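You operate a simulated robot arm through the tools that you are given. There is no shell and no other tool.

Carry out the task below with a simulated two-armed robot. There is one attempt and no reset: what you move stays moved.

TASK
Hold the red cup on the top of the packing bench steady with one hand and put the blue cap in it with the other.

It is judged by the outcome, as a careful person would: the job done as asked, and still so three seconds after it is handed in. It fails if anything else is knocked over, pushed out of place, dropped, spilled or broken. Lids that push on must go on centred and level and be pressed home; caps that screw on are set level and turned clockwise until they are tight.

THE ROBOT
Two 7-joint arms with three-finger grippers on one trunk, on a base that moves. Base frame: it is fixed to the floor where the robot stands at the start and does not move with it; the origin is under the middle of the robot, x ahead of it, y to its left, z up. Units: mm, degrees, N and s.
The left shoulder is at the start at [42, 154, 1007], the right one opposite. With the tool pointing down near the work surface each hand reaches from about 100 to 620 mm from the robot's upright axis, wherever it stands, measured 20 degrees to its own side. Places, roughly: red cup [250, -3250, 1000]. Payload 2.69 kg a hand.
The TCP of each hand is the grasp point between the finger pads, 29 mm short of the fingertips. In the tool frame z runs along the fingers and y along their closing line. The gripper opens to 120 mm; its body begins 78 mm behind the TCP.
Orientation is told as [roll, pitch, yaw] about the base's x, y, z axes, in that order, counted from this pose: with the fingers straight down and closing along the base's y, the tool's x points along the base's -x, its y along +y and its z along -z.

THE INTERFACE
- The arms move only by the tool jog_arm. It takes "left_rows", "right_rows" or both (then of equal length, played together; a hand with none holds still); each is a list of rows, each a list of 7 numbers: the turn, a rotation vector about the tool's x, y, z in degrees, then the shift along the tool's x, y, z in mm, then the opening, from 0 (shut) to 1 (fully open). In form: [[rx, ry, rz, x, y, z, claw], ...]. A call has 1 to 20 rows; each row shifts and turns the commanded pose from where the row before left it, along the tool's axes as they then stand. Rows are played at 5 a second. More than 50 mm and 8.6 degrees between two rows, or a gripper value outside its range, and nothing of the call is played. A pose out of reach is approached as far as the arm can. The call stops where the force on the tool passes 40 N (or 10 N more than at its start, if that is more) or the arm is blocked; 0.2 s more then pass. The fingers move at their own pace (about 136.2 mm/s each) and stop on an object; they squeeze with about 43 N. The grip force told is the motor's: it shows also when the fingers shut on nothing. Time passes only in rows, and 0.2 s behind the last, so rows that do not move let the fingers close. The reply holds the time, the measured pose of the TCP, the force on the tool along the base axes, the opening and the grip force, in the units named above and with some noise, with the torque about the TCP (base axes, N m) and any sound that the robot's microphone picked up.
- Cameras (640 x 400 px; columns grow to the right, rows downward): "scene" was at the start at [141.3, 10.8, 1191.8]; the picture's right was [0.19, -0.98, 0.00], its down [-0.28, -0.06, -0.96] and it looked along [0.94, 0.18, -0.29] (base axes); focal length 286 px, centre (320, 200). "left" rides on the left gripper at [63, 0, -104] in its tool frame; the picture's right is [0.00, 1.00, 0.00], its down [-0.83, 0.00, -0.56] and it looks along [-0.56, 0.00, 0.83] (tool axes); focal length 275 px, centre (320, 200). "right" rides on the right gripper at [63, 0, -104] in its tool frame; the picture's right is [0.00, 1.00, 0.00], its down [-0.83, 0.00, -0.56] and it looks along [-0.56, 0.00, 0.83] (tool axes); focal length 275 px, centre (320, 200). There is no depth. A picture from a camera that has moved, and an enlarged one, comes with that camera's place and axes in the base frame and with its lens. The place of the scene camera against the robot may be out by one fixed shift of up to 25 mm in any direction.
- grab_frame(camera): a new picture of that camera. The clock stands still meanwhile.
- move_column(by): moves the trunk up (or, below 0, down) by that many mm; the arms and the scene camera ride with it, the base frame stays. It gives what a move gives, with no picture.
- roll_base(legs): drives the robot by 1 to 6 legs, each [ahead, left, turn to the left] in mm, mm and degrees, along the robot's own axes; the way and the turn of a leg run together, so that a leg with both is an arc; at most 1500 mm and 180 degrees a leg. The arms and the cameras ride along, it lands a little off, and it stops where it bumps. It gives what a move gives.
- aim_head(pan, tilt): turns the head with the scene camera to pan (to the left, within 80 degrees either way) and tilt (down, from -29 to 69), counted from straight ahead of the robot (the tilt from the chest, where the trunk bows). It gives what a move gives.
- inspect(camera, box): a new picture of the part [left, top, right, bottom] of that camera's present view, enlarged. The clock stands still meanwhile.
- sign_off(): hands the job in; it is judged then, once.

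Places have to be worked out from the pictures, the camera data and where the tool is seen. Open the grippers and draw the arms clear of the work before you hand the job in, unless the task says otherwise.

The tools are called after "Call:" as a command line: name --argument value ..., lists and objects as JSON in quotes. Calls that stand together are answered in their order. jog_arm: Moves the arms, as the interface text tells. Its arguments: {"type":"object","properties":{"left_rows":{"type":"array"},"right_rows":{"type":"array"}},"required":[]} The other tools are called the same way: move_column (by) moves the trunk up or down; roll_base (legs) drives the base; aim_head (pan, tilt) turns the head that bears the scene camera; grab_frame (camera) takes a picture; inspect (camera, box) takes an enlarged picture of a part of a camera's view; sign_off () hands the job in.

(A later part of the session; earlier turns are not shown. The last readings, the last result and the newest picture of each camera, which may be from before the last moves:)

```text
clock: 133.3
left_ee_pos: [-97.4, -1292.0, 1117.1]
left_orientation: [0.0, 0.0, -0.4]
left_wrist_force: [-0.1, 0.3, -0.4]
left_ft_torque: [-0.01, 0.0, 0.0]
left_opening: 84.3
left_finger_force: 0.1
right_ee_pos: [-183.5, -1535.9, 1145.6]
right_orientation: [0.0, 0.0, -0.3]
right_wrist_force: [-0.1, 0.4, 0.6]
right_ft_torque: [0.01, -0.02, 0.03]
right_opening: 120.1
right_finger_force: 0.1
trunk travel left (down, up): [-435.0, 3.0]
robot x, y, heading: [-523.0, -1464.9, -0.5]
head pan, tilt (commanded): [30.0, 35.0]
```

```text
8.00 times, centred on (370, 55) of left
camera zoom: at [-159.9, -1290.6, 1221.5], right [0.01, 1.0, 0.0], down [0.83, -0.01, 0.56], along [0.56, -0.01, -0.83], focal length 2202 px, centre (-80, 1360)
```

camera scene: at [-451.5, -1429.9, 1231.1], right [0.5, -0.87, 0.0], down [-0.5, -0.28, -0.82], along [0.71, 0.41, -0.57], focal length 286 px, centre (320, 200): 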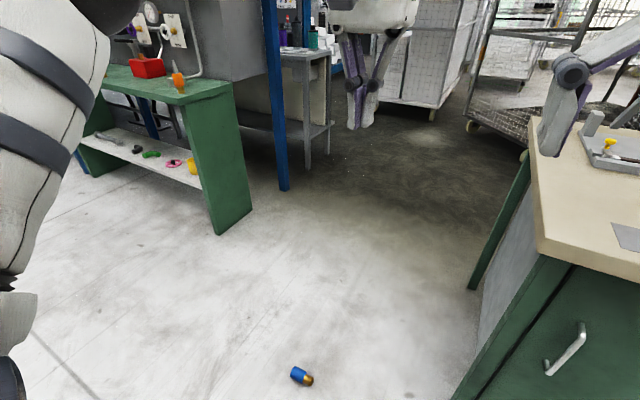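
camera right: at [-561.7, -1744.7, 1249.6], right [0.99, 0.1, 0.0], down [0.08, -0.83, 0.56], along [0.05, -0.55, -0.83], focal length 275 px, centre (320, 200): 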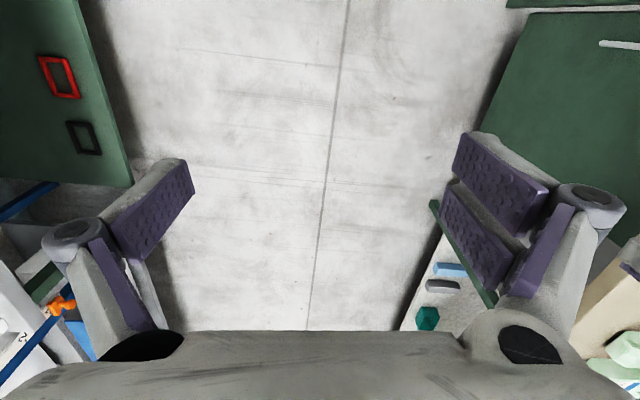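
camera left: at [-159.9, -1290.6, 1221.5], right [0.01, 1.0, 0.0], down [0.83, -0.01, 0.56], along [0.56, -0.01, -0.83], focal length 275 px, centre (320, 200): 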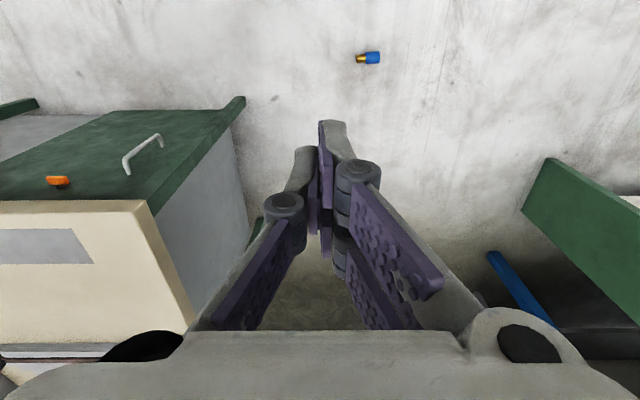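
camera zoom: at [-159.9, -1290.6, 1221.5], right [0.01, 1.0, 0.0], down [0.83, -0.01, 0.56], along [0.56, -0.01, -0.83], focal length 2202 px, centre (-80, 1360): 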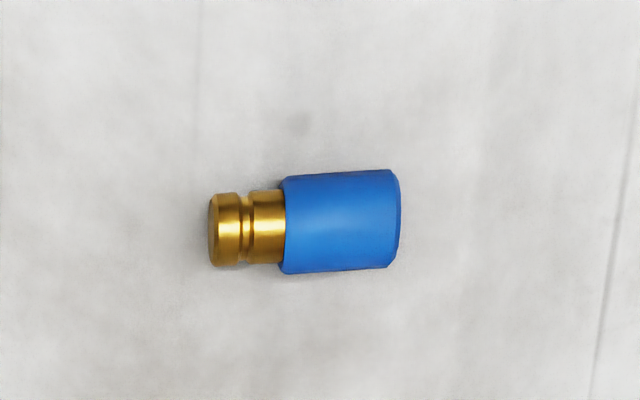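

The blue body's centre is at about (-17,-1086) with the axis ~94° from +x. I drive so it lies about 380 ahead and 140 left of the robot, well outside the base, and check.

Call:
roll_base --legs '[[125, 240, 0.4]]'

Call:
aim_head --pan 20 --tilt 60

Call:
grab_frame --camera "scene"

Call:
grab_frame --camera "left"

```text
clock: 135.8
left_ee_pos: [23.5, -1049.2, 1117.2]
left_orientation: [0.1, 0.0, 0.0]
left_wrist_force: [-0.6, 0.1, 0.5]
left_ft_torque: [0.03, -0.02, 0.0]
left_opening: 83.9
left_finger_force: 0.1
right_ee_pos: [-60.9, -1296.1, 1146.2]
right_orientation: [-0.1, 0.0, 0.1]
right_wrist_force: [0.3, 0.8, -0.2]
right_ft_torque: [0.01, -0.03, 0.01]
right_opening: 120.1
right_finger_force: 0.0
trunk travel left (down, up): [-435.0, 3.0]
robot x, y, heading: [-395.8, -1227.3, 0.1]
head pan, tilt (commanded): [30.0, 35.0]
```

```text
clock: 136.7
left_ee_pos: [23.5, -1050.3, 1117.1]
left_orientation: [0.0, 0.0, 0.2]
left_wrist_force: [0.1, -0.3, 0.3]
left_ft_torque: [-0.04, -0.01, 0.01]
left_opening: 84.3
left_finger_force: 0.1
right_ee_pos: [-60.0, -1294.2, 1146.3]
right_orientation: [0.0, -0.1, 0.1]
right_wrist_force: [0.7, -0.2, 0.7]
right_ft_torque: [0.02, -0.02, -0.04]
right_opening: 120.0
right_finger_force: 0.0
trunk travel left (down, up): [-435.0, 3.0]
robot x, y, heading: [-398.7, -1228.4, 0.2]
head pan, tilt (commanded): [20.0, 60.0]
```

```text
taken
camera scene: at [-343.7, -1210.9, 1196.8], right [0.34, -0.94, 0.0], down [-0.81, -0.3, -0.5], along [0.47, 0.17, -0.87], focal length 286 px, centre (320, 200)
```

scene: 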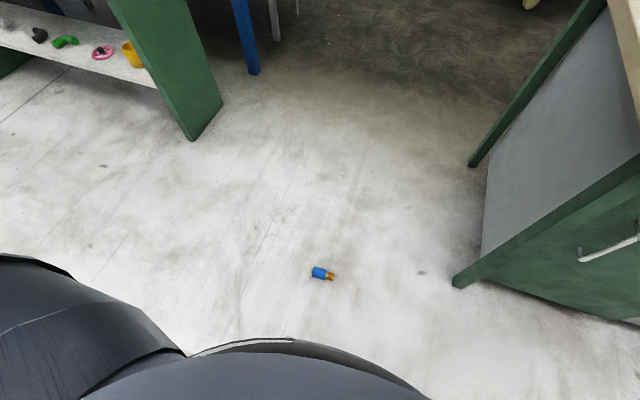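

```text
taken
camera left: at [-39.7, -1048.3, 1221.5], right [0.0, 1.0, 0.0], down [0.83, 0.0, 0.56], along [0.56, 0.0, -0.83], focal length 275 px, centre (320, 200)
```

left: 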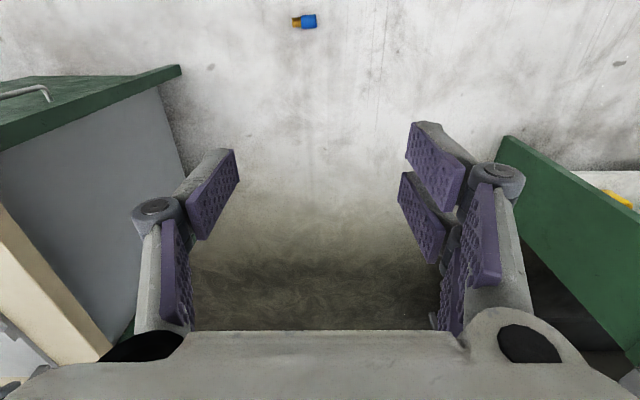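

The floor around is free. I lower the trunk in two steps, watching the hand poses.

Call:
move_column --by -200

Call:
grab_frame --camera "scene"

```text
clock: 138.8
left_ee_pos: [22.2, -1048.5, 917.6]
left_orientation: [0.0, 0.0, 0.1]
left_wrist_force: [0.4, 0.0, -0.6]
left_ft_torque: [-0.01, 0.02, -0.01]
left_opening: 84.0
left_finger_force: 0.0
right_ee_pos: [-60.9, -1294.3, 946.8]
right_orientation: [0.0, -0.1, 0.1]
right_wrist_force: [0.2, -0.5, -0.6]
right_ft_torque: [0.0, 0.03, -0.01]
right_opening: 120.1
right_finger_force: 0.0
trunk travel left (down, up): [-235.0, 203.0]
robot x, y, heading: [-396.9, -1227.1, -0.1]
head pan, tilt (commanded): [20.0, 60.0]
```

```text
taken
camera scene: at [-240.4, -1210.9, 980.5], right [0.34, -0.94, 0.0], down [-0.81, -0.3, -0.5], along [0.47, 0.17, -0.87], focal length 286 px, centre (320, 200)
```

scene: 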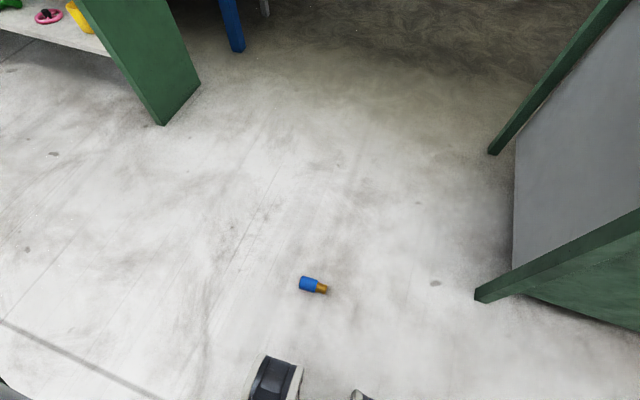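

The floor and base front are visible; the base front (rel x≈134) is well short of the cap. I lower the rest.

Call:
move_column --by -230

Call:
grab_frame --camera "scene"

Call:
grab_frame --camera "left"

```text
clock: 141.3
left_ee_pos: [57.6, -1049.5, 662.2]
left_orientation: [-0.1, 5.3, 0.2]
left_wrist_force: [0.3, 0.7, -0.1]
left_ft_torque: [0.03, -0.01, 0.01]
left_opening: 83.9
left_finger_force: 0.1
right_ee_pos: [-24.5, -1295.2, 696.6]
right_orientation: [0.0, 5.1, 0.2]
right_wrist_force: [0.0, -1.3, -0.6]
right_ft_torque: [0.01, -0.03, 0.02]
right_opening: 119.9
right_finger_force: 0.1
trunk travel left (down, up): [-5.0, 433.0]
robot x, y, heading: [-395.6, -1225.1, -0.1]
head pan, tilt (commanded): [20.0, 60.0]
```

```text
taken
camera scene: at [-165.9, -1210.7, 738.9], right [0.34, -0.94, 0.0], down [-0.81, -0.3, -0.5], along [0.47, 0.17, -0.87], focal length 286 px, centre (320, 200)
```

scene: 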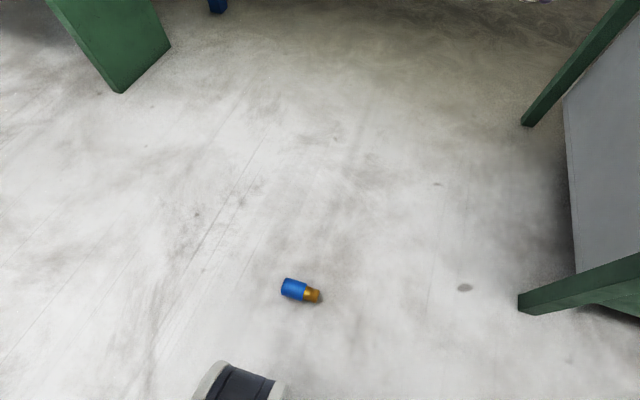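

```text
taken
camera left: at [4.0, -1048.3, 771.3], right [0.0, 1.0, 0.0], down [0.88, 0.0, 0.48], along [0.48, 0.0, -0.88], focal length 275 px, centre (320, 200)
```

left: 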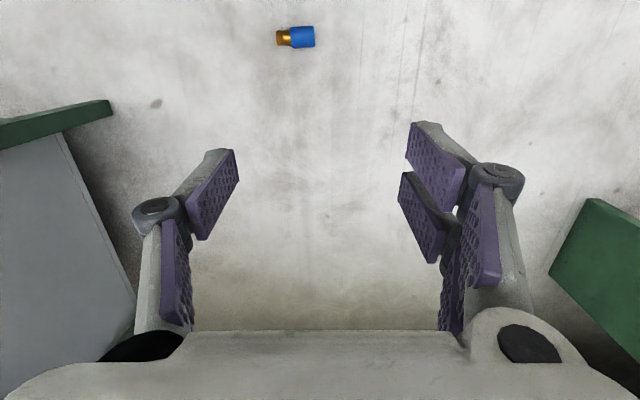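

The trunk is down and bowed 5°. The cap is at about (-22,-1088); I level the left hand, move the right hand 100 mm to the right for room, then turn the left hand by +93° so it can close across the cap.

Call:
jog_arm --left_rows '[[0, -5.3, 0, 0, 0, 0, 0.7], [0, 0, 0, 0, 0, 0, 0.7], [0, 0, -8, 0, 0, 0, 0.7], [0, 0, -8.5, 0, 0, 0, 0.7], [0, 0, -8.5, 0, 0, 0, 0.7], [0, 0, -8.5, 0, 0, 0, 0.7], [0, 0, -8.5, 0, 0, 0, 0.7], [0, 0, -8.5, 0, 0, 0, 0.7], [0, 0, -8.5, 0, 0, 0, 0.7], [0, 0, -8.5, 0, 0, 0, 0.7], [0, 0, -8.5, 0, 0, 0, 0.7], [0, 0, -8.5, 0, 0, 0, 0.7], [0, 0, -8.5, 0, 0, 0, 0.7]]' --right_rows '[[0, -5, 0, 0, -30, 0, 1], [0, 0, 0, 0, -40, 0, 1], [0, 0, 0, 0, -30, 0, 1], [0, 0, 0, 0, 0, 0, 1], [0, 0, 0, 0, 0, 0, 1], [0, 0, 0, 0, 0, 0, 1], [0, 0, 0, 0, 0, 0, 1], [0, 0, 0, 0, 0, 0, 1], [0, 0, 0, 0, 0, 0, 1], [0, 0, 0, 0, 0, 0, 1], [0, 0, 0, 0, 0, 0, 1], [0, 0, 0, 0, 0, 0, 1], [0, 0, 0, 0, 0, 0, 1]]'

Call:
grab_frame --camera "left"

Call:
grab_frame --camera "scene"

```text
clock: 144.1
left_ee_pos: [57.6, -1050.2, 662.3]
left_orientation: [-0.1, 0.0, 93.3]
left_wrist_force: [0.1, -0.8, 0.6]
left_ft_torque: [0.03, 0.01, -0.04]
left_opening: 83.8
left_finger_force: 0.2
right_ee_pos: [-25.1, -1390.4, 677.5]
right_orientation: [0.1, 0.0, 0.2]
right_wrist_force: [-0.4, -0.6, -0.8]
right_ft_torque: [0.02, 0.0, -0.02]
right_opening: 120.0
right_finger_force: 0.0
right hand out of reach, approached as far as the arm can: row 2, 3
trunk travel left (down, up): [-5.0, 433.0]
robot x, y, heading: [-398.5, -1226.4, -0.1]
head pan, tilt (commanded): [20.0, 60.0]
```

```text
taken
camera left: at [61.5, -1112.0, 766.0], right [-1.0, -0.05, 0.0], down [-0.05, 0.83, 0.56], along [-0.03, 0.56, -0.83], focal length 275 px, centre (320, 200)
```

left: 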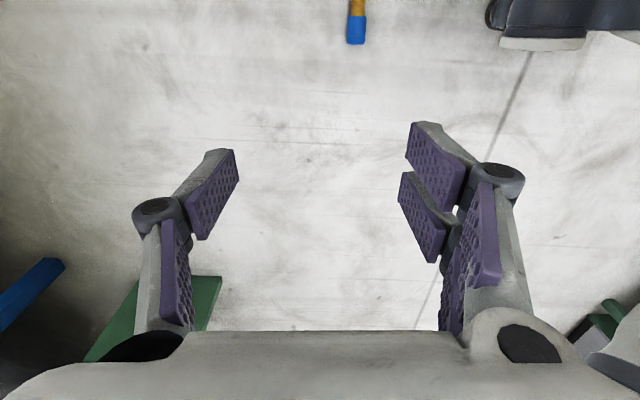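

```text
taken
camera scene: at [-165.8, -1210.7, 738.9], right [0.34, -0.94, 0.0], down [-0.81, -0.3, -0.5], along [0.47, 0.17, -0.87], focal length 286 px, centre (320, 200)
```

scene: 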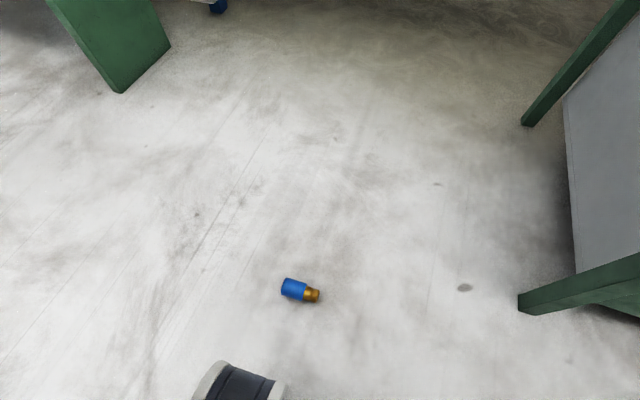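

The turn worked. I move over the cap and down to z≈300 to look again.

Call:
jog_arm --left_rows '[[0, 0, 0, 4, 9, 30, 0.7], [0, 0, 0, 4, 9, 40, 0.7], [0, 0, 0, 4, 9, 40, 0.7], [0, 0, 0, 4, 9, 40, 0.7], [0, 0, 0, 4, 9, 40, 0.7], [0, 0, 0, 4, 9, 40, 0.7], [0, 0, 0, 4, 9, 40, 0.7], [0, 0, 0, 3, 9, 40, 0.7], [0, 0, 0, 2, 9, 40, 0.7]]'

Call:
grab_frame --camera "left"

Call:
grab_frame --camera "scene"

```text
clock: 146.1
left_ee_pos: [-19.9, -1090.2, 308.6]
left_orientation: [-0.2, 0.0, 93.0]
left_wrist_force: [0.6, -0.6, 0.4]
left_ft_torque: [-0.03, 0.0, -0.01]
left_opening: 83.7
left_finger_force: 0.1
right_ee_pos: [-25.9, -1390.2, 678.0]
right_orientation: [0.1, 0.1, 0.2]
right_wrist_force: [-1.7, 0.6, -0.5]
right_ft_torque: [0.0, -0.04, 0.04]
right_opening: 120.0
right_finger_force: 0.1
trunk travel left (down, up): [-5.0, 433.0]
robot x, y, heading: [-395.9, -1226.2, 0.1]
head pan, tilt (commanded): [20.0, 60.0]
```

```text
taken
camera left: at [-17.2, -1152.6, 414.0], right [-1.0, -0.05, 0.0], down [-0.04, 0.83, 0.56], along [-0.03, 0.56, -0.83], focal length 275 px, centre (320, 200)
```

left: 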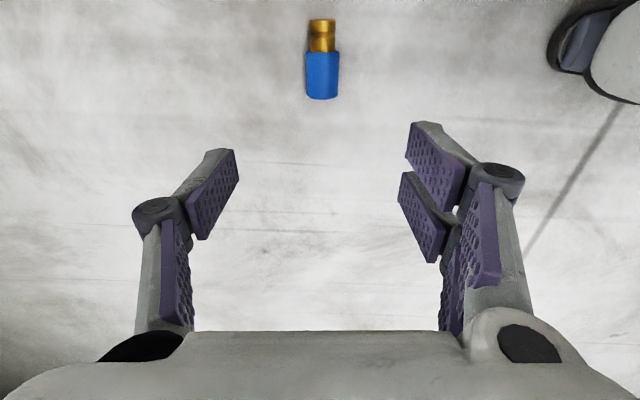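

```text
taken
camera scene: at [-165.8, -1210.7, 738.9], right [0.34, -0.94, 0.0], down [-0.81, -0.3, -0.5], along [0.47, 0.17, -0.87], focal length 286 px, centre (320, 200)
```

scene: 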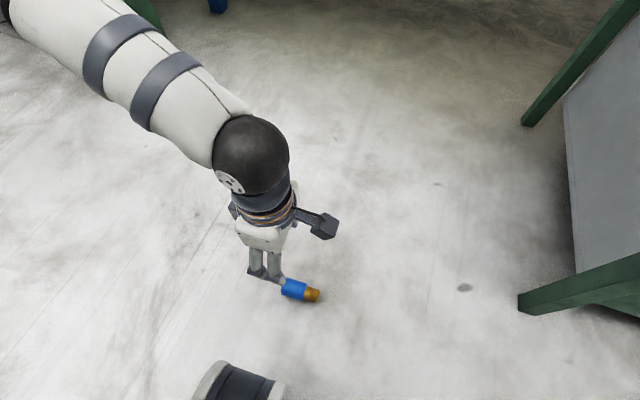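

Grip geometry favours the right hand for this (so I can later stand the cap up brass-down with the hand's camera on top). I lift the left hand away, turning it back, and turn the right hand to yaw -87.

Call:
jog_arm --left_rows '[[0, 0, 0, 0, 0, -40, 0.7], [0, 0, 0, 0, 0, -40, 0.7], [0, 0, 8.5, 0, 0, -40, 0.7], [0, 0, 8.5, 0, 0, -40, 0.7], [0, 0, 8.5, 0, 0, -40, 0.7], [0, 0, 8.5, 0, 0, -40, 0.7], [0, 0, 8.5, 0, 0, -40, 0.7], [0, 0, 8.5, 0, 0, -40, 0.7], [0, 0, 8.5, 0, 0, -30, 0.7], [0, 0, 8.5, 0, 0, 0, 0.7], [0, 0, 8.5, 0, 0, 0, 0.7], [0, 0, 8.5, 0, 0, 0, 0.7], [0, 0, 8, 0, 0, 0, 0.7]]' --right_rows '[[0, 0, 0, 0, 0, 0, 1], [0, 0, 0, 0, 0, 0, 1], [0, 0, 8.5, 0, 0, 0, 0.8], [0, 0, 8.5, 0, 0, 0, 0.7], [0, 0, 8.5, 0, 0, 0, 0.7], [0, 0, 8.5, 0, 0, 0, 0.7], [0, 0, 8.5, 0, 0, 0, 0.7], [0, 0, 8.5, 0, 0, 0, 0.7], [0, 0, 8.5, 0, 0, 0, 0.7], [0, 0, 8.5, 0, 0, 0, 0.7], [0, 0, 8.5, 0, 0, 0, 0.7], [0, 0, 8.5, 0, 0, 0, 0.7], [0, 0, 2.2, 0, 0, 0, 0.7]]'

```text
clock: 148.9
left_ee_pos: [-22.5, -1086.3, 661.9]
left_orientation: [-0.1, -0.1, 0.0]
left_wrist_force: [0.3, -0.2, 0.7]
left_ft_torque: [-0.01, -0.02, 0.0]
left_opening: 84.0
left_finger_force: 0.0
right_ee_pos: [-24.9, -1388.6, 679.7]
right_orientation: [-0.2, 0.1, -87.1]
right_wrist_force: [-0.3, 0.7, 0.0]
right_ft_torque: [-0.01, 0.02, 0.05]
right_opening: 84.1
right_finger_force: 0.0
trunk travel left (down, up): [-5.0, 433.0]
robot x, y, heading: [-396.3, -1230.6, 0.1]
head pan, tilt (commanded): [20.0, 60.0]
```

Right hand is at yaw -87. I drive left 300 mm so that it comes over the cap.

Call:
roll_base --legs '[[0, 300, 0]]'

Call:
grab_frame --camera "right"

Call:
aim_head --pan -15 --tilt 60

Call:
grab_frame --camera "scene"

```text
clock: 151.8
left_ee_pos: [-23.2, -783.3, 661.9]
left_orientation: [0.1, -0.1, 0.2]
left_wrist_force: [1.2, 0.4, 0.5]
left_ft_torque: [0.02, -0.02, -0.02]
left_opening: 83.7
left_finger_force: 0.0
right_ee_pos: [-26.2, -1088.1, 678.0]
right_orientation: [-0.1, 0.2, -87.1]
right_wrist_force: [-0.3, -0.6, 0.5]
right_ft_torque: [0.01, 0.0, -0.01]
right_opening: 84.2
right_finger_force: 0.2
trunk travel left (down, up): [-5.0, 433.0]
robot x, y, heading: [-397.1, -927.1, 0.5]
head pan, tilt (commanded): [20.0, 60.0]
```

```text
taken
camera right: at [-28.8, -1022.7, 782.5], right [1.0, 0.05, 0.0], down [0.05, -0.83, 0.55], along [0.03, -0.55, -0.83], focal length 275 px, centre (320, 200)
```

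right: 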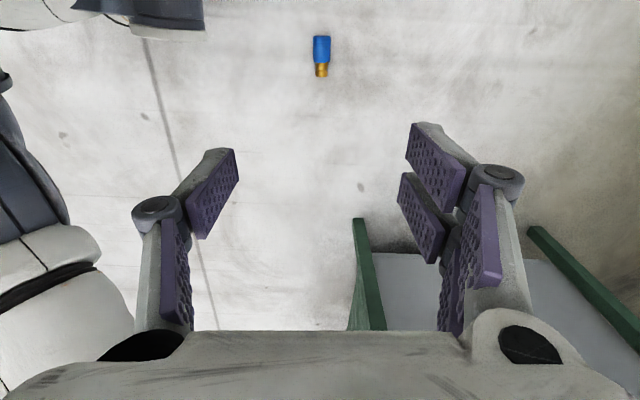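

```text
clock: 152.8
left_ee_pos: [-21.6, -782.7, 659.7]
left_orientation: [0.0, 0.2, 0.4]
left_wrist_force: [-0.1, -0.2, 0.0]
left_ft_torque: [0.04, -0.01, 0.02]
left_opening: 84.1
left_finger_force: 0.0
right_ee_pos: [-26.0, -1086.2, 677.8]
right_orientation: [-0.2, 0.1, -87.1]
right_wrist_force: [0.2, 0.7, -0.1]
right_ft_torque: [-0.02, 0.02, 0.01]
right_opening: 84.0
right_finger_force: 0.0
trunk travel left (down, up): [-5.0, 433.0]
robot x, y, heading: [-394.6, -926.0, 0.1]
head pan, tilt (commanded): [-15.0, 60.0]
```

```text
taken
camera scene: at [-150.1, -902.2, 763.4], right [0.35, -0.94, 0.0], down [-0.62, -0.23, -0.75], along [0.7, 0.26, -0.66], focal length 286 px, centre (320, 200)
```

scene: 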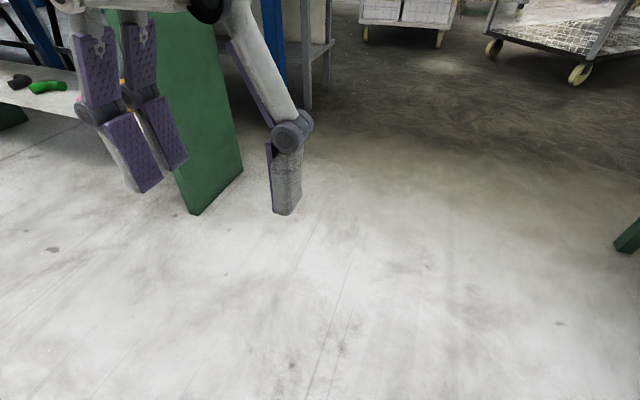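

The right hand is right above the cap. I go down to z≈310 and tilt the hand 12° (fingertips toward the brass end), then check.

Call:
jog_arm --right_rows '[[0, 0, 0, 0, 0, 30, 0.7], [0, 0, 0, 0, 0, 40, 0.7], [0, 0, 0, 0, 0, 40, 0.7], [0, 0, 0, 0, 0, 40, 0.7], [0, 0, 0, 0, 0, 40, 0.7], [0, 0, 0, 0, 0, 40, 0.7], [0, 0, 0, 0, 0, 40, 0.7], [0, 0, 0, 0, 0, 40, 0.7], [0, 0, 0, 0, 0, 40, 0.7], [0, -6, 0, 0, 0, 0, 0.7], [0, -6, 0, 0, 0, 0, 0.7]]'

Call:
grab_frame --camera "right"

Call:
grab_frame --camera "scene"

```text
clock: 155.2
left_ee_pos: [-21.6, -782.3, 659.5]
left_orientation: [0.1, 0.2, 0.3]
left_wrist_force: [-0.6, 0.1, -0.1]
left_ft_torque: [-0.02, -0.01, -0.05]
left_opening: 83.9
left_finger_force: 0.0
right_ee_pos: [-35.4, -1081.9, 377.0]
right_orientation: [-1.6, -1.0, -80.7]
right_wrist_force: [0.1, 0.3, 0.2]
right_ft_torque: [-0.01, 0.02, -0.01]
right_opening: 84.0
right_finger_force: 0.1
right hand out of reach, approached as far as the arm can: row 7, 8, 9, 10, 11
trunk travel left (down, up): [-5.0, 433.0]
robot x, y, heading: [-397.8, -926.6, -0.1]
head pan, tilt (commanded): [-15.0, 60.0]
```

```text
taken
camera right: at [-43.0, -1016.6, 480.3], right [0.99, 0.16, -0.03], down [0.15, -0.81, 0.57], along [0.07, -0.56, -0.82], focal length 275 px, centre (320, 200)
```

right: 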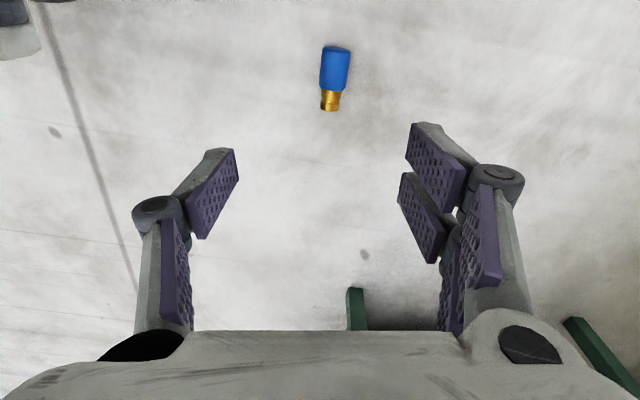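

```text
taken
camera scene: at [-149.7, -902.8, 763.7], right [0.34, -0.94, 0.0], down [-0.62, -0.22, -0.75], along [0.71, 0.26, -0.66], focal length 286 px, centre (320, 200)
```

scene: 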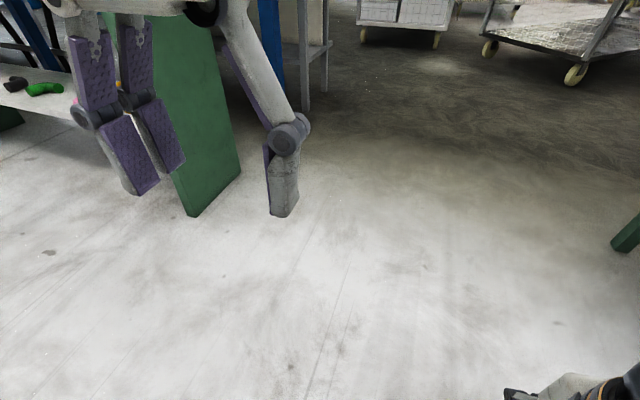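

The right arm hit its folding limit while passing shoulder height (the wrist is too close to the shoulder), and the head seems not to have followed. I move the right hand 80 mm further ahead to unfold, and re-aim the head.

Call:
jog_arm --right_rows '[[0, 0, 0, 0, 20, -20, 0.7], [0, 0, 0, 0, 30, -20, 0.7], [0, 0, 0, 0, 30, 0, 0.7], [0, 0, 0, 0, 0, 0, 0.7]]'

Call:
aim_head --pan 0 --tilt 50

Call:
grab_frame --camera "scene"

Call:
grab_frame --camera "right"

```text
clock: 156.2
left_ee_pos: [-21.9, -784.0, 659.7]
left_orientation: [0.0, 0.2, 0.3]
left_wrist_force: [0.3, 0.4, 0.1]
left_ft_torque: [0.01, 0.0, -0.04]
left_opening: 83.8
left_finger_force: 0.1
right_ee_pos: [53.2, -1090.7, 418.4]
right_orientation: [-0.8, -5.4, -86.5]
right_wrist_force: [-0.8, 0.0, -0.2]
right_ft_torque: [0.01, -0.01, 0.01]
right_opening: 84.1
right_finger_force: 0.1
trunk travel left (down, up): [-5.0, 433.0]
robot x, y, heading: [-394.6, -923.5, 0.2]
head pan, tilt (commanded): [-15.0, 60.0]
```

```text
clock: 157.0
left_ee_pos: [-22.2, -783.5, 661.3]
left_orientation: [0.2, 0.2, 0.3]
left_wrist_force: [0.3, 0.4, 0.5]
left_ft_torque: [-0.01, 0.01, -0.04]
left_opening: 84.3
left_finger_force: 0.0
right_ee_pos: [52.7, -1091.2, 418.3]
right_orientation: [-0.9, -5.4, -86.5]
right_wrist_force: [0.6, -0.6, 0.8]
right_ft_torque: [-0.04, -0.01, 0.05]
right_opening: 84.3
right_finger_force: 0.1
trunk travel left (down, up): [-5.0, 433.0]
robot x, y, heading: [-398.5, -928.5, 0.1]
head pan, tilt (commanded): [0.0, 50.0]
```

```text
taken
camera scene: at [-149.4, -903.1, 764.0], right [0.34, -0.94, 0.0], down [-0.62, -0.22, -0.75], along [0.71, 0.25, -0.66], focal length 286 px, centre (320, 200)
```

scene: 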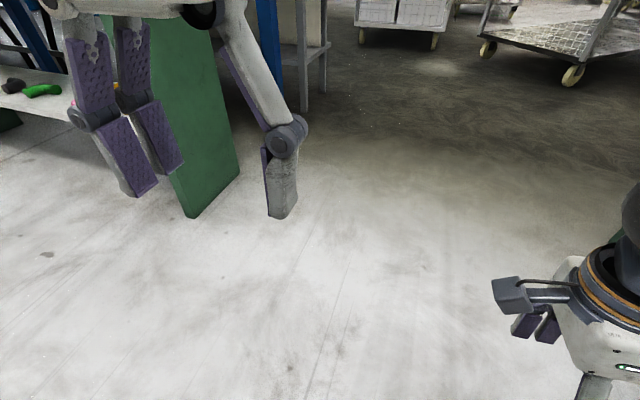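

```text
taken
camera right: at [49.2, -1017.8, 517.1], right [1.0, 0.06, -0.02], down [0.06, -0.77, 0.63], along [0.03, -0.63, -0.78], focal length 275 px, centre (320, 200)
```

right: 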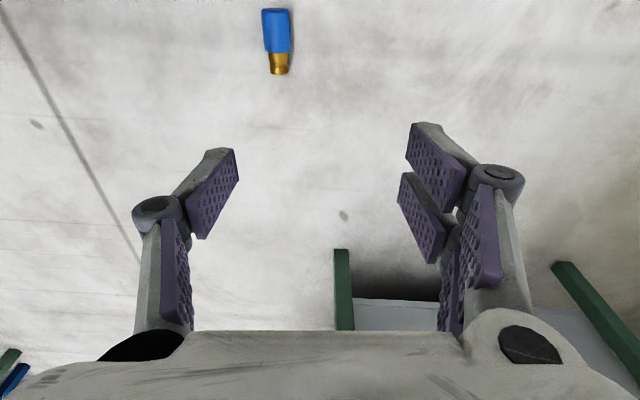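

The head is held at pan 20/tilt 41 — most likely the folded left arm is against it. I move the left hand forward 100 mm to free it.

Call:
jog_arm --left_rows '[[0, 0, 0, -20, 0, 0, 0.7], [0, 0, 0, -40, 0, 0, 0.7], [0, 0, 0, -40, 0, 0, 0.7], [0, 0, 0, 0, 0, 0, 0.7]]'

Call:
aim_head --pan -10 --tilt 50

Call:
grab_frame --camera "scene"

```text
clock: 158.0
left_ee_pos: [80.4, -784.8, 664.5]
left_orientation: [0.0, -0.1, 0.1]
left_wrist_force: [-0.4, -0.2, -0.6]
left_ft_torque: [0.0, -0.03, -0.03]
left_opening: 84.0
left_finger_force: 0.1
right_ee_pos: [52.6, -1091.1, 420.1]
right_orientation: [-0.9, -5.5, -86.5]
right_wrist_force: [0.3, -0.5, 0.5]
right_ft_torque: [-0.01, 0.0, 0.01]
right_opening: 83.9
right_finger_force: 0.1
trunk travel left (down, up): [-5.0, 433.0]
robot x, y, heading: [-397.3, -924.7, 0.1]
head pan, tilt (commanded): [0.0, 50.0]
```

```text
clock: 158.7
left_ee_pos: [79.6, -784.5, 663.9]
left_orientation: [0.0, -0.1, 0.2]
left_wrist_force: [0.2, 0.0, 0.3]
left_ft_torque: [-0.03, 0.0, 0.03]
left_opening: 83.9
left_finger_force: 0.1
right_ee_pos: [52.1, -1091.3, 419.6]
right_orientation: [-0.9, -5.5, -86.5]
right_wrist_force: [0.4, -0.1, 0.3]
right_ft_torque: [-0.01, 0.04, -0.02]
right_opening: 83.9
right_finger_force: 0.1
trunk travel left (down, up): [-5.0, 433.0]
robot x, y, heading: [-397.4, -924.5, 0.1]
head pan, tilt (commanded): [-10.0, 50.0]
```

```text
taken
camera scene: at [-153.0, -944.6, 751.4], right [-0.17, -0.99, 0.0], down [-0.75, 0.13, -0.64], along [0.63, -0.11, -0.77], focal length 286 px, centre (320, 200)
```

scene: 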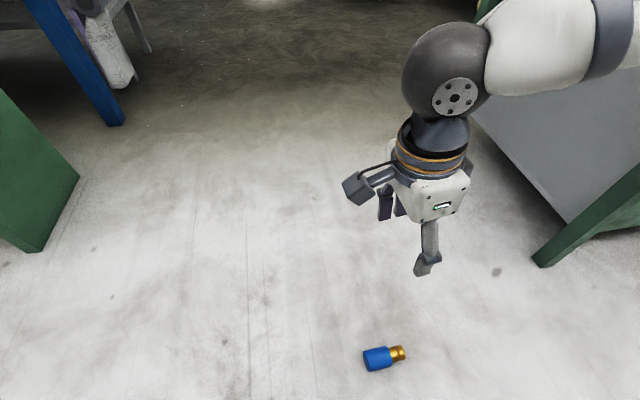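

Head is free again. I back up 77 mm to bring the right hand over the cap at longer reach.

Call:
roll_base --legs '[[-77, 0, 0]]'

Call:
jog_arm --right_rows '[[0, -3, 0, 0, 0, 20, 0.7], [0, -3, 0, 0, 0, 30, 0.7], [0, 0, 0, 0, 0, 30, 0.7], [0, 0, 0, 0, 0, 30, 0.7]]'

Call:
grab_frame --camera "right"

Call:
grab_frame --camera "scene"

```text
clock: 159.7
left_ee_pos: [5.0, -784.8, 663.3]
left_orientation: [0.0, 0.0, 0.2]
left_wrist_force: [0.6, 0.4, -0.4]
left_ft_torque: [-0.03, 0.02, -0.01]
left_opening: 84.1
left_finger_force: 0.1
right_ee_pos: [-23.1, -1090.7, 420.1]
right_orientation: [-0.9, -5.4, -86.4]
right_wrist_force: [-0.9, 0.6, 1.0]
right_ft_torque: [-0.01, 0.0, -0.03]
right_opening: 83.8
right_finger_force: 0.0
trunk travel left (down, up): [-5.0, 433.0]
robot x, y, heading: [-475.6, -926.5, 0.2]
head pan, tilt (commanded): [-10.0, 50.0]
```

```text
clock: 160.7
left_ee_pos: [4.1, -784.9, 664.0]
left_orientation: [-0.1, -0.1, 0.1]
left_wrist_force: [0.6, -0.1, -0.4]
left_ft_torque: [0.03, -0.03, -0.01]
left_opening: 84.1
left_finger_force: 0.1
right_ee_pos: [-23.9, -1111.6, 311.1]
right_orientation: [-0.9, -11.5, -86.6]
right_wrist_force: [-0.3, -0.2, 0.0]
right_ft_torque: [-0.03, 0.01, -0.01]
right_opening: 83.9
right_finger_force: 0.1
trunk travel left (down, up): [-5.0, 433.0]
robot x, y, heading: [-473.8, -926.0, 0.1]
head pan, tilt (commanded): [-10.0, 50.0]
```

```text
taken
camera right: at [-28.3, -1027.9, 399.6], right [1.0, 0.06, -0.02], down [0.06, -0.7, 0.71], along [0.03, -0.71, -0.71], focal length 275 px, centre (320, 200)
```

right: 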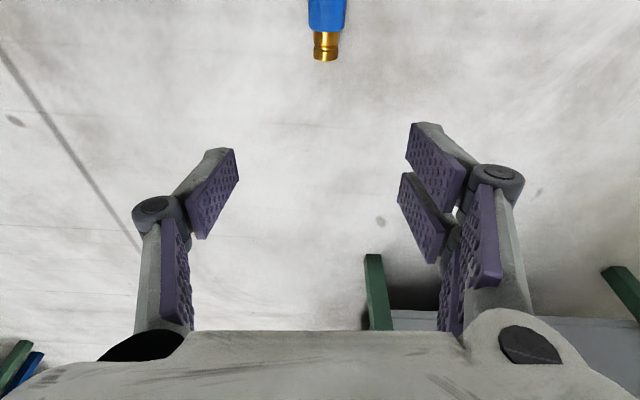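

```text
taken
camera scene: at [-228.5, -944.7, 751.4], right [-0.17, -0.98, 0.0], down [-0.75, 0.13, -0.64], along [0.63, -0.11, -0.77], focal length 286 px, centre (320, 200)
```

scene: 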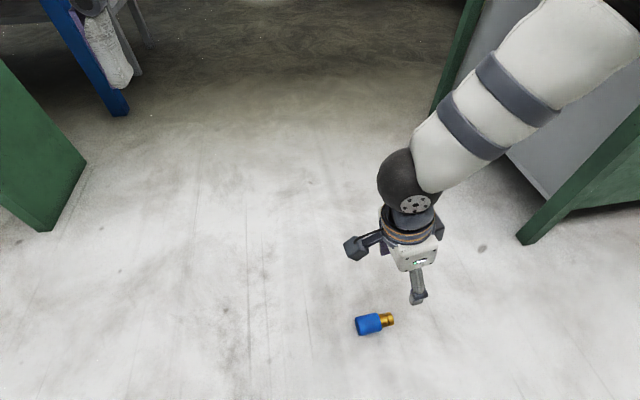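

Now reach is fine. I come over the blue body and down to z≈110 along the tilted approach, then check the alignment.

Call:
jog_arm --right_rows '[[0, 0, 0, 14, 0, 38, 0.7], [0, 0, 0, 14, 0, 38, 0.7], [0, 0, 0, 14, 0, 38, 0.7], [0, 0, 0, 14, 0, 38, 0.7], [0, 0, 0, 13, 0, 38, 0.7]]'

Call:
grab_frame --camera "right"

Call:
grab_frame --camera "scene"

```text
clock: 161.9
left_ee_pos: [4.3, -784.0, 664.8]
left_orientation: [0.0, -0.1, 0.3]
left_wrist_force: [0.0, 0.2, 0.2]
left_ft_torque: [-0.01, -0.01, 0.04]
left_opening: 84.2
left_finger_force: 0.0
right_ee_pos: [-29.2, -1079.9, 111.8]
right_orientation: [-0.7, -11.3, -86.9]
right_wrist_force: [0.2, -0.7, 0.8]
right_ft_torque: [-0.01, 0.0, 0.03]
right_opening: 83.9
right_finger_force: 0.1
trunk travel left (down, up): [-5.0, 433.0]
robot x, y, heading: [-474.3, -925.5, 0.2]
head pan, tilt (commanded): [-10.0, 50.0]
```

```text
taken
camera right: at [-31.8, -997.4, 200.9], right [1.0, 0.06, -0.01], down [0.05, -0.7, 0.71], along [0.03, -0.71, -0.71], focal length 275 px, centre (320, 200)
```

right: 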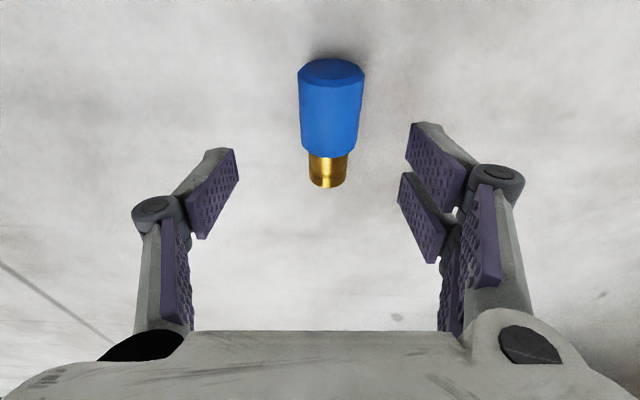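

```text
taken
camera scene: at [-228.6, -944.7, 751.4], right [-0.17, -0.99, 0.0], down [-0.75, 0.13, -0.64], along [0.63, -0.11, -0.77], focal length 286 px, centre (320, 200)
```

scene: 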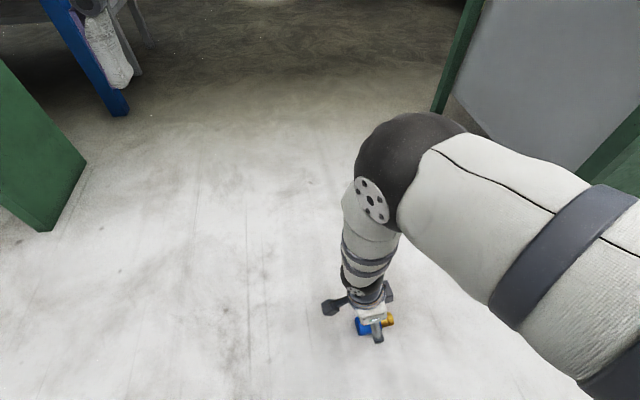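

The cap lies nicely between the open fingers; it's ~6 mm toward +x. I descend the rest to TCP z≈38, correcting that.

Call:
jog_arm --right_rows '[[0, 0, 0, 4, 3, 24, 0.7], [0, 0, 0, 4, 3, 24, 0.7], [0, 0, 0, 4.5, 0, 24.5, 0.7], [0, 0, 0, 0, 0, 0, 0.7]]'

Call:
grab_frame --camera "right"

```text
clock: 162.9
left_ee_pos: [4.7, -783.5, 664.2]
left_orientation: [0.0, -0.1, 0.2]
left_wrist_force: [0.1, 0.4, 0.5]
left_ft_torque: [-0.01, 0.0, -0.01]
left_opening: 84.4
left_finger_force: 0.1
right_ee_pos: [-25.1, -1077.9, 37.8]
right_orientation: [-1.1, -11.4, -86.4]
right_wrist_force: [-0.8, -0.6, -0.4]
right_ft_torque: [-0.01, -0.07, -0.02]
right_opening: 83.7
right_finger_force: 0.1
trunk travel left (down, up): [-5.0, 433.0]
robot x, y, heading: [-477.1, -928.0, 0.7]
head pan, tilt (commanded): [-10.0, 50.0]
```

```text
taken
camera right: at [-28.9, -995.5, 128.2], right [1.0, 0.06, -0.02], down [0.06, -0.7, 0.71], along [0.03, -0.71, -0.7], focal length 275 px, centre (320, 200)
```

right: 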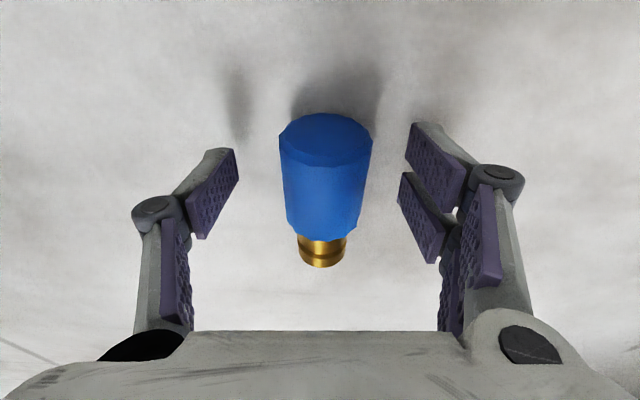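

Blue body is centred between the pads. I go 3 mm lower and close.

Call:
jog_arm --right_rows '[[0, 0, 0, 0, 1, 3, 0.6], [0, 0, 0, 0, 0, 0, 0.45], [0, 0, 0, 0, 0, 0, 0.3], [0, 0, 0, 0, 0, 0, 0.1], [0, 0, 0, 0, 0, 0, 0], [0, 0, 0, 0, 0, 0, 0]]'

Call:
grab_frame --camera "right"

```text
clock: 164.3
left_ee_pos: [3.4, -784.4, 664.9]
left_orientation: [0.0, -0.2, 0.2]
left_wrist_force: [1.6, -0.8, -0.4]
left_ft_torque: [-0.01, 0.04, 0.01]
left_opening: 84.0
left_finger_force: 0.0
right_ee_pos: [-25.6, -1079.4, 35.9]
right_orientation: [-1.0, -11.3, -86.5]
right_wrist_force: [0.5, 1.0, 0.1]
right_ft_torque: [0.08, -0.01, 0.01]
right_opening: 40.2
right_finger_force: 43.1
trunk travel left (down, up): [-5.0, 433.0]
robot x, y, heading: [-472.3, -925.4, 0.1]
head pan, tilt (commanded): [-10.0, 50.0]
```

```text
taken
camera right: at [-27.5, -996.8, 125.0], right [1.0, 0.06, -0.02], down [0.06, -0.7, 0.71], along [0.03, -0.71, -0.71], focal length 275 px, centre (320, 200)
```

right: 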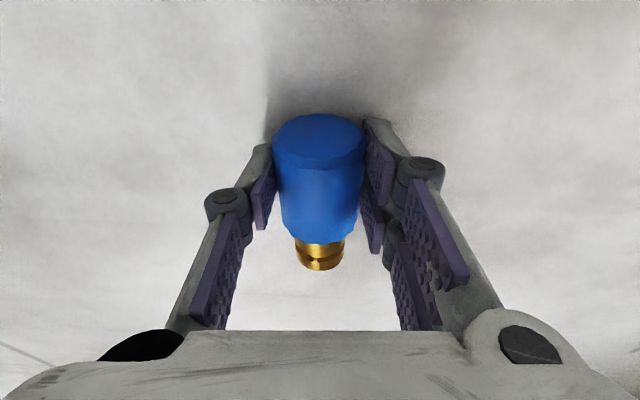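

Gripped (40.2 mm, 43 N). I lift gently with the arm first and check it holds.

Call:
jog_arm --right_rows '[[0, 0, 0, 0, 0, -8, 0], [0, 0, 0, 0, 0, -12, 0], [0, 0, 0, 0, 0, -15, 0], [0, 0, 0, 0, 0, -20, 0], [0, 0, 0, 0, 0, -20, 0]]'

Call:
move_column --by 150

Call:
grab_frame --camera "right"

```text
clock: 165.5
left_ee_pos: [3.8, -785.0, 663.3]
left_orientation: [0.0, 0.0, 0.1]
left_wrist_force: [0.6, -0.1, 0.2]
left_ft_torque: [-0.03, -0.01, 0.01]
left_opening: 84.0
left_finger_force: 0.1
right_ee_pos: [-23.2, -1071.7, 108.4]
right_orientation: [-1.1, -11.6, -86.8]
right_wrist_force: [0.1, 0.1, -2.9]
right_ft_torque: [0.08, 0.01, 0.04]
right_opening: 40.3
right_finger_force: 43.2
trunk travel left (down, up): [-5.0, 433.0]
robot x, y, heading: [-477.3, -923.5, 0.0]
head pan, tilt (commanded): [-10.0, 50.0]
```

```text
clock: 167.3
left_ee_pos: [5.6, -783.5, 813.6]
left_orientation: [0.0, 0.0, 0.2]
left_wrist_force: [0.5, -0.1, -0.9]
left_ft_torque: [0.0, -0.01, -0.01]
left_opening: 84.1
left_finger_force: 0.2
right_ee_pos: [-22.3, -1067.2, 258.3]
right_orientation: [-1.0, -11.5, -86.4]
right_wrist_force: [-0.1, -0.1, -1.9]
right_ft_torque: [0.09, 0.0, -0.01]
right_opening: 40.4
right_finger_force: 43.3
trunk travel left (down, up): [-155.0, 283.0]
robot x, y, heading: [-472.6, -923.4, -0.0]
head pan, tilt (commanded): [-10.0, 50.0]
```

```text
taken
camera right: at [-26.8, -983.8, 347.2], right [1.0, 0.06, -0.02], down [0.06, -0.7, 0.71], along [0.03, -0.71, -0.7], focal length 275 px, centre (320, 200)
```

right: 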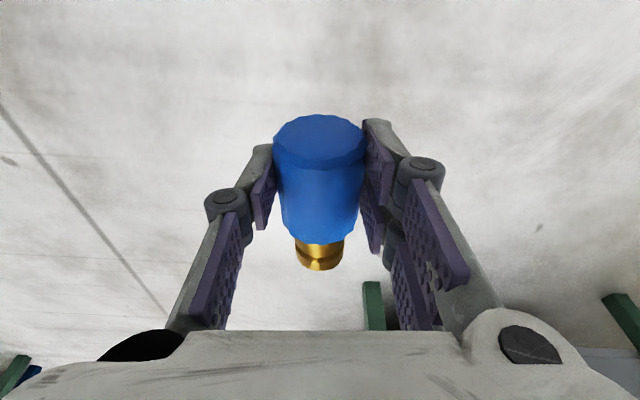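

The cap holds without slipping (same place in the image). I raise the trunk the rest of the way, checking the grip again.

Call:
move_column --by 140

Call:
move_column --by 140

Call:
jog_arm --right_rows '[[0, 0, 0, 0, 0, -20, 0], [0, 0, 0, 0, 0, -25, 0], [0, 0, 0, 0, 0, -30, 0], [0, 0, 0, 0, 0, -30, 0], [0, 0, 0, 0, 0, -30, 0], [0, 0, 0, 0, 0, -30, 0], [0, 0, 0, 0, 0, -30, 0], [0, 0, 0, 0, 0, -30, 0]]'

Call:
grab_frame --camera "right"

```text
clock: 168.9
left_ee_pos: [4.6, -783.5, 953.9]
left_orientation: [0.0, 0.1, 0.2]
left_wrist_force: [-0.1, 0.1, 0.6]
left_ft_torque: [-0.01, -0.04, 0.01]
left_opening: 84.1
left_finger_force: 0.0
right_ee_pos: [-23.1, -1066.5, 397.6]
right_orientation: [-1.0, -11.4, -86.3]
right_wrist_force: [-0.4, 0.2, -1.9]
right_ft_torque: [0.09, 0.02, 0.01]
right_opening: 40.3
right_finger_force: 43.2
trunk travel left (down, up): [-295.0, 143.0]
robot x, y, heading: [-473.9, -925.8, 0.2]
head pan, tilt (commanded): [-10.0, 50.0]
```

```text
clock: 170.6
left_ee_pos: [5.2, -784.1, 1093.4]
left_orientation: [0.1, 0.1, 0.2]
left_wrist_force: [0.6, 0.4, 0.2]
left_ft_torque: [0.0, -0.01, -0.06]
left_opening: 84.2
left_finger_force: 0.0
right_ee_pos: [-24.0, -1067.2, 536.7]
right_orientation: [-1.1, -11.4, -86.5]
right_wrist_force: [-0.4, -0.7, -2.8]
right_ft_torque: [0.1, 0.0, 0.0]
right_opening: 40.2
right_finger_force: 43.2
trunk travel left (down, up): [-435.0, 3.0]
robot x, y, heading: [-474.1, -927.8, 0.2]
head pan, tilt (commanded): [-10.0, 50.0]
```

```text
clock: 172.4
left_ee_pos: [3.3, -783.1, 1094.9]
left_orientation: [-0.1, -0.1, 0.2]
left_wrist_force: [-0.5, -0.6, 0.2]
left_ft_torque: [0.0, -0.01, 0.01]
left_opening: 84.2
left_finger_force: 0.1
right_ee_pos: [-20.4, -1024.0, 760.8]
right_orientation: [-0.9, -11.3, -86.3]
right_wrist_force: [0.3, 0.0, -2.1]
right_ft_torque: [0.07, -0.03, 0.0]
right_opening: 40.1
right_finger_force: 43.1
trunk travel left (down, up): [-435.0, 3.0]
robot x, y, heading: [-474.0, -924.2, 0.3]
head pan, tilt (commanded): [-10.0, 50.0]
```

```text
taken
camera right: at [-25.0, -940.9, 850.7], right [1.0, 0.06, -0.02], down [0.06, -0.7, 0.71], along [0.03, -0.71, -0.7], focal length 275 px, centre (320, 200)
```

right: 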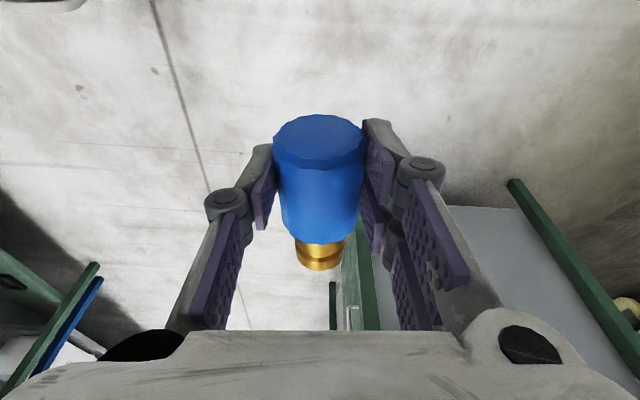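

Grip unchanged. I raise the right hand to about z 1000 and 40 mm outward for the drive.

Call:
jog_arm --right_rows '[[0, 0, 0, -11, 0, -28.4, 0], [0, 0, 0, -11, 0, -28.4, 0], [0, 0, 0, -11, 0, -28.4, 0], [0, 0, 0, -11, 0, -28.4, 0], [0, 0, 0, -11, 0, -28.4, 0], [0, 0, 0, -11, 0, -28.4, 0], [0, 0, 0, -11, 0, -28.4, 0], [0, 0, 0, -11, 0, -28.4, 0]]'

Call:
roll_base --legs '[[-150, 0, 0]]'

Call:
grab_frame --camera "right"

```text
clock: 174.2
left_ee_pos: [4.1, -785.2, 1093.9]
left_orientation: [0.0, -0.1, 0.2]
left_wrist_force: [0.4, -0.2, -0.7]
left_ft_torque: [0.0, 0.02, -0.02]
left_opening: 84.0
left_finger_force: 0.1
right_ee_pos: [-13.9, -1061.3, 997.2]
right_orientation: [-1.0, -11.3, -86.4]
right_wrist_force: [0.0, -0.1, -2.1]
right_ft_torque: [0.07, 0.03, 0.01]
right_opening: 40.1
right_finger_force: 42.9
trunk travel left (down, up): [-435.0, 3.0]
robot x, y, heading: [-475.0, -922.6, 0.1]
head pan, tilt (commanded): [-10.0, 50.0]
```

```text
clock: 175.6
left_ee_pos: [-141.7, -784.4, 1093.8]
left_orientation: [0.0, -0.1, 0.2]
left_wrist_force: [-0.8, 0.0, 0.6]
left_ft_torque: [0.01, 0.0, -0.01]
left_opening: 83.9
left_finger_force: 0.0
right_ee_pos: [-161.7, -1062.7, 998.6]
right_orientation: [-0.8, -11.4, -86.4]
right_wrist_force: [-0.1, -0.3, -1.7]
right_ft_torque: [0.09, -0.05, -0.01]
right_opening: 40.3
right_finger_force: 42.7
trunk travel left (down, up): [-435.0, 3.0]
robot x, y, heading: [-621.1, -921.8, 0.3]
head pan, tilt (commanded): [-10.0, 50.0]
```

```text
taken
camera right: at [-164.8, -978.6, 1087.9], right [1.0, 0.06, -0.02], down [0.06, -0.7, 0.71], along [0.03, -0.71, -0.71], focal length 275 px, centre (320, 200)
```

right: 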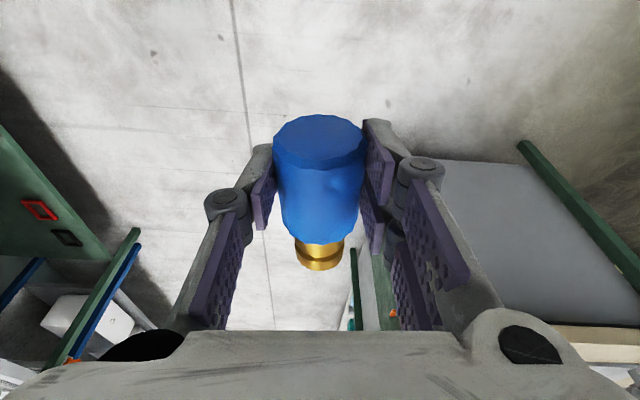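

No slip over the back-up. I go right in short legs and check the grip after each.

Call:
roll_base --legs '[[0, -300, 0]]'

Call:
grab_frame --camera "right"

```text
clock: 178.4
left_ee_pos: [-140.6, -1082.9, 1093.9]
left_orientation: [0.0, -0.1, -0.1]
left_wrist_force: [0.9, -0.8, 0.2]
left_ft_torque: [-0.01, 0.0, 0.01]
left_opening: 84.3
left_finger_force: 0.0
right_ee_pos: [-161.5, -1358.2, 998.3]
right_orientation: [-0.9, -11.4, -86.7]
right_wrist_force: [0.4, 0.2, -3.0]
right_ft_torque: [0.08, 0.02, 0.0]
right_opening: 40.2
right_finger_force: 43.7
trunk travel left (down, up): [-435.0, 3.0]
robot x, y, heading: [-624.0, -1217.8, -0.1]
head pan, tilt (commanded): [-10.0, 50.0]
```

```text
taken
camera right: at [-164.9, -1276.1, 1087.5], right [1.0, 0.06, -0.02], down [0.05, -0.7, 0.71], along [0.03, -0.71, -0.71], focal length 275 px, centre (320, 200)
```

right: 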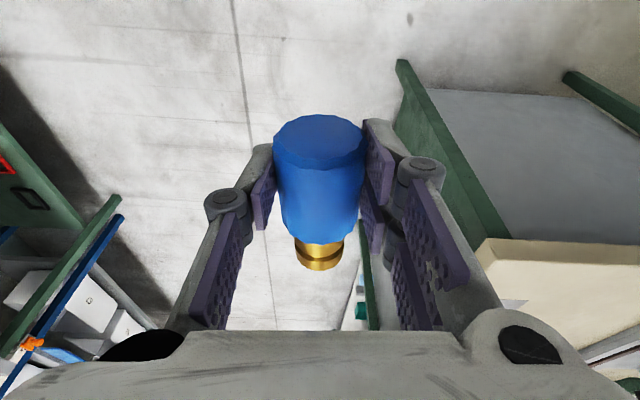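

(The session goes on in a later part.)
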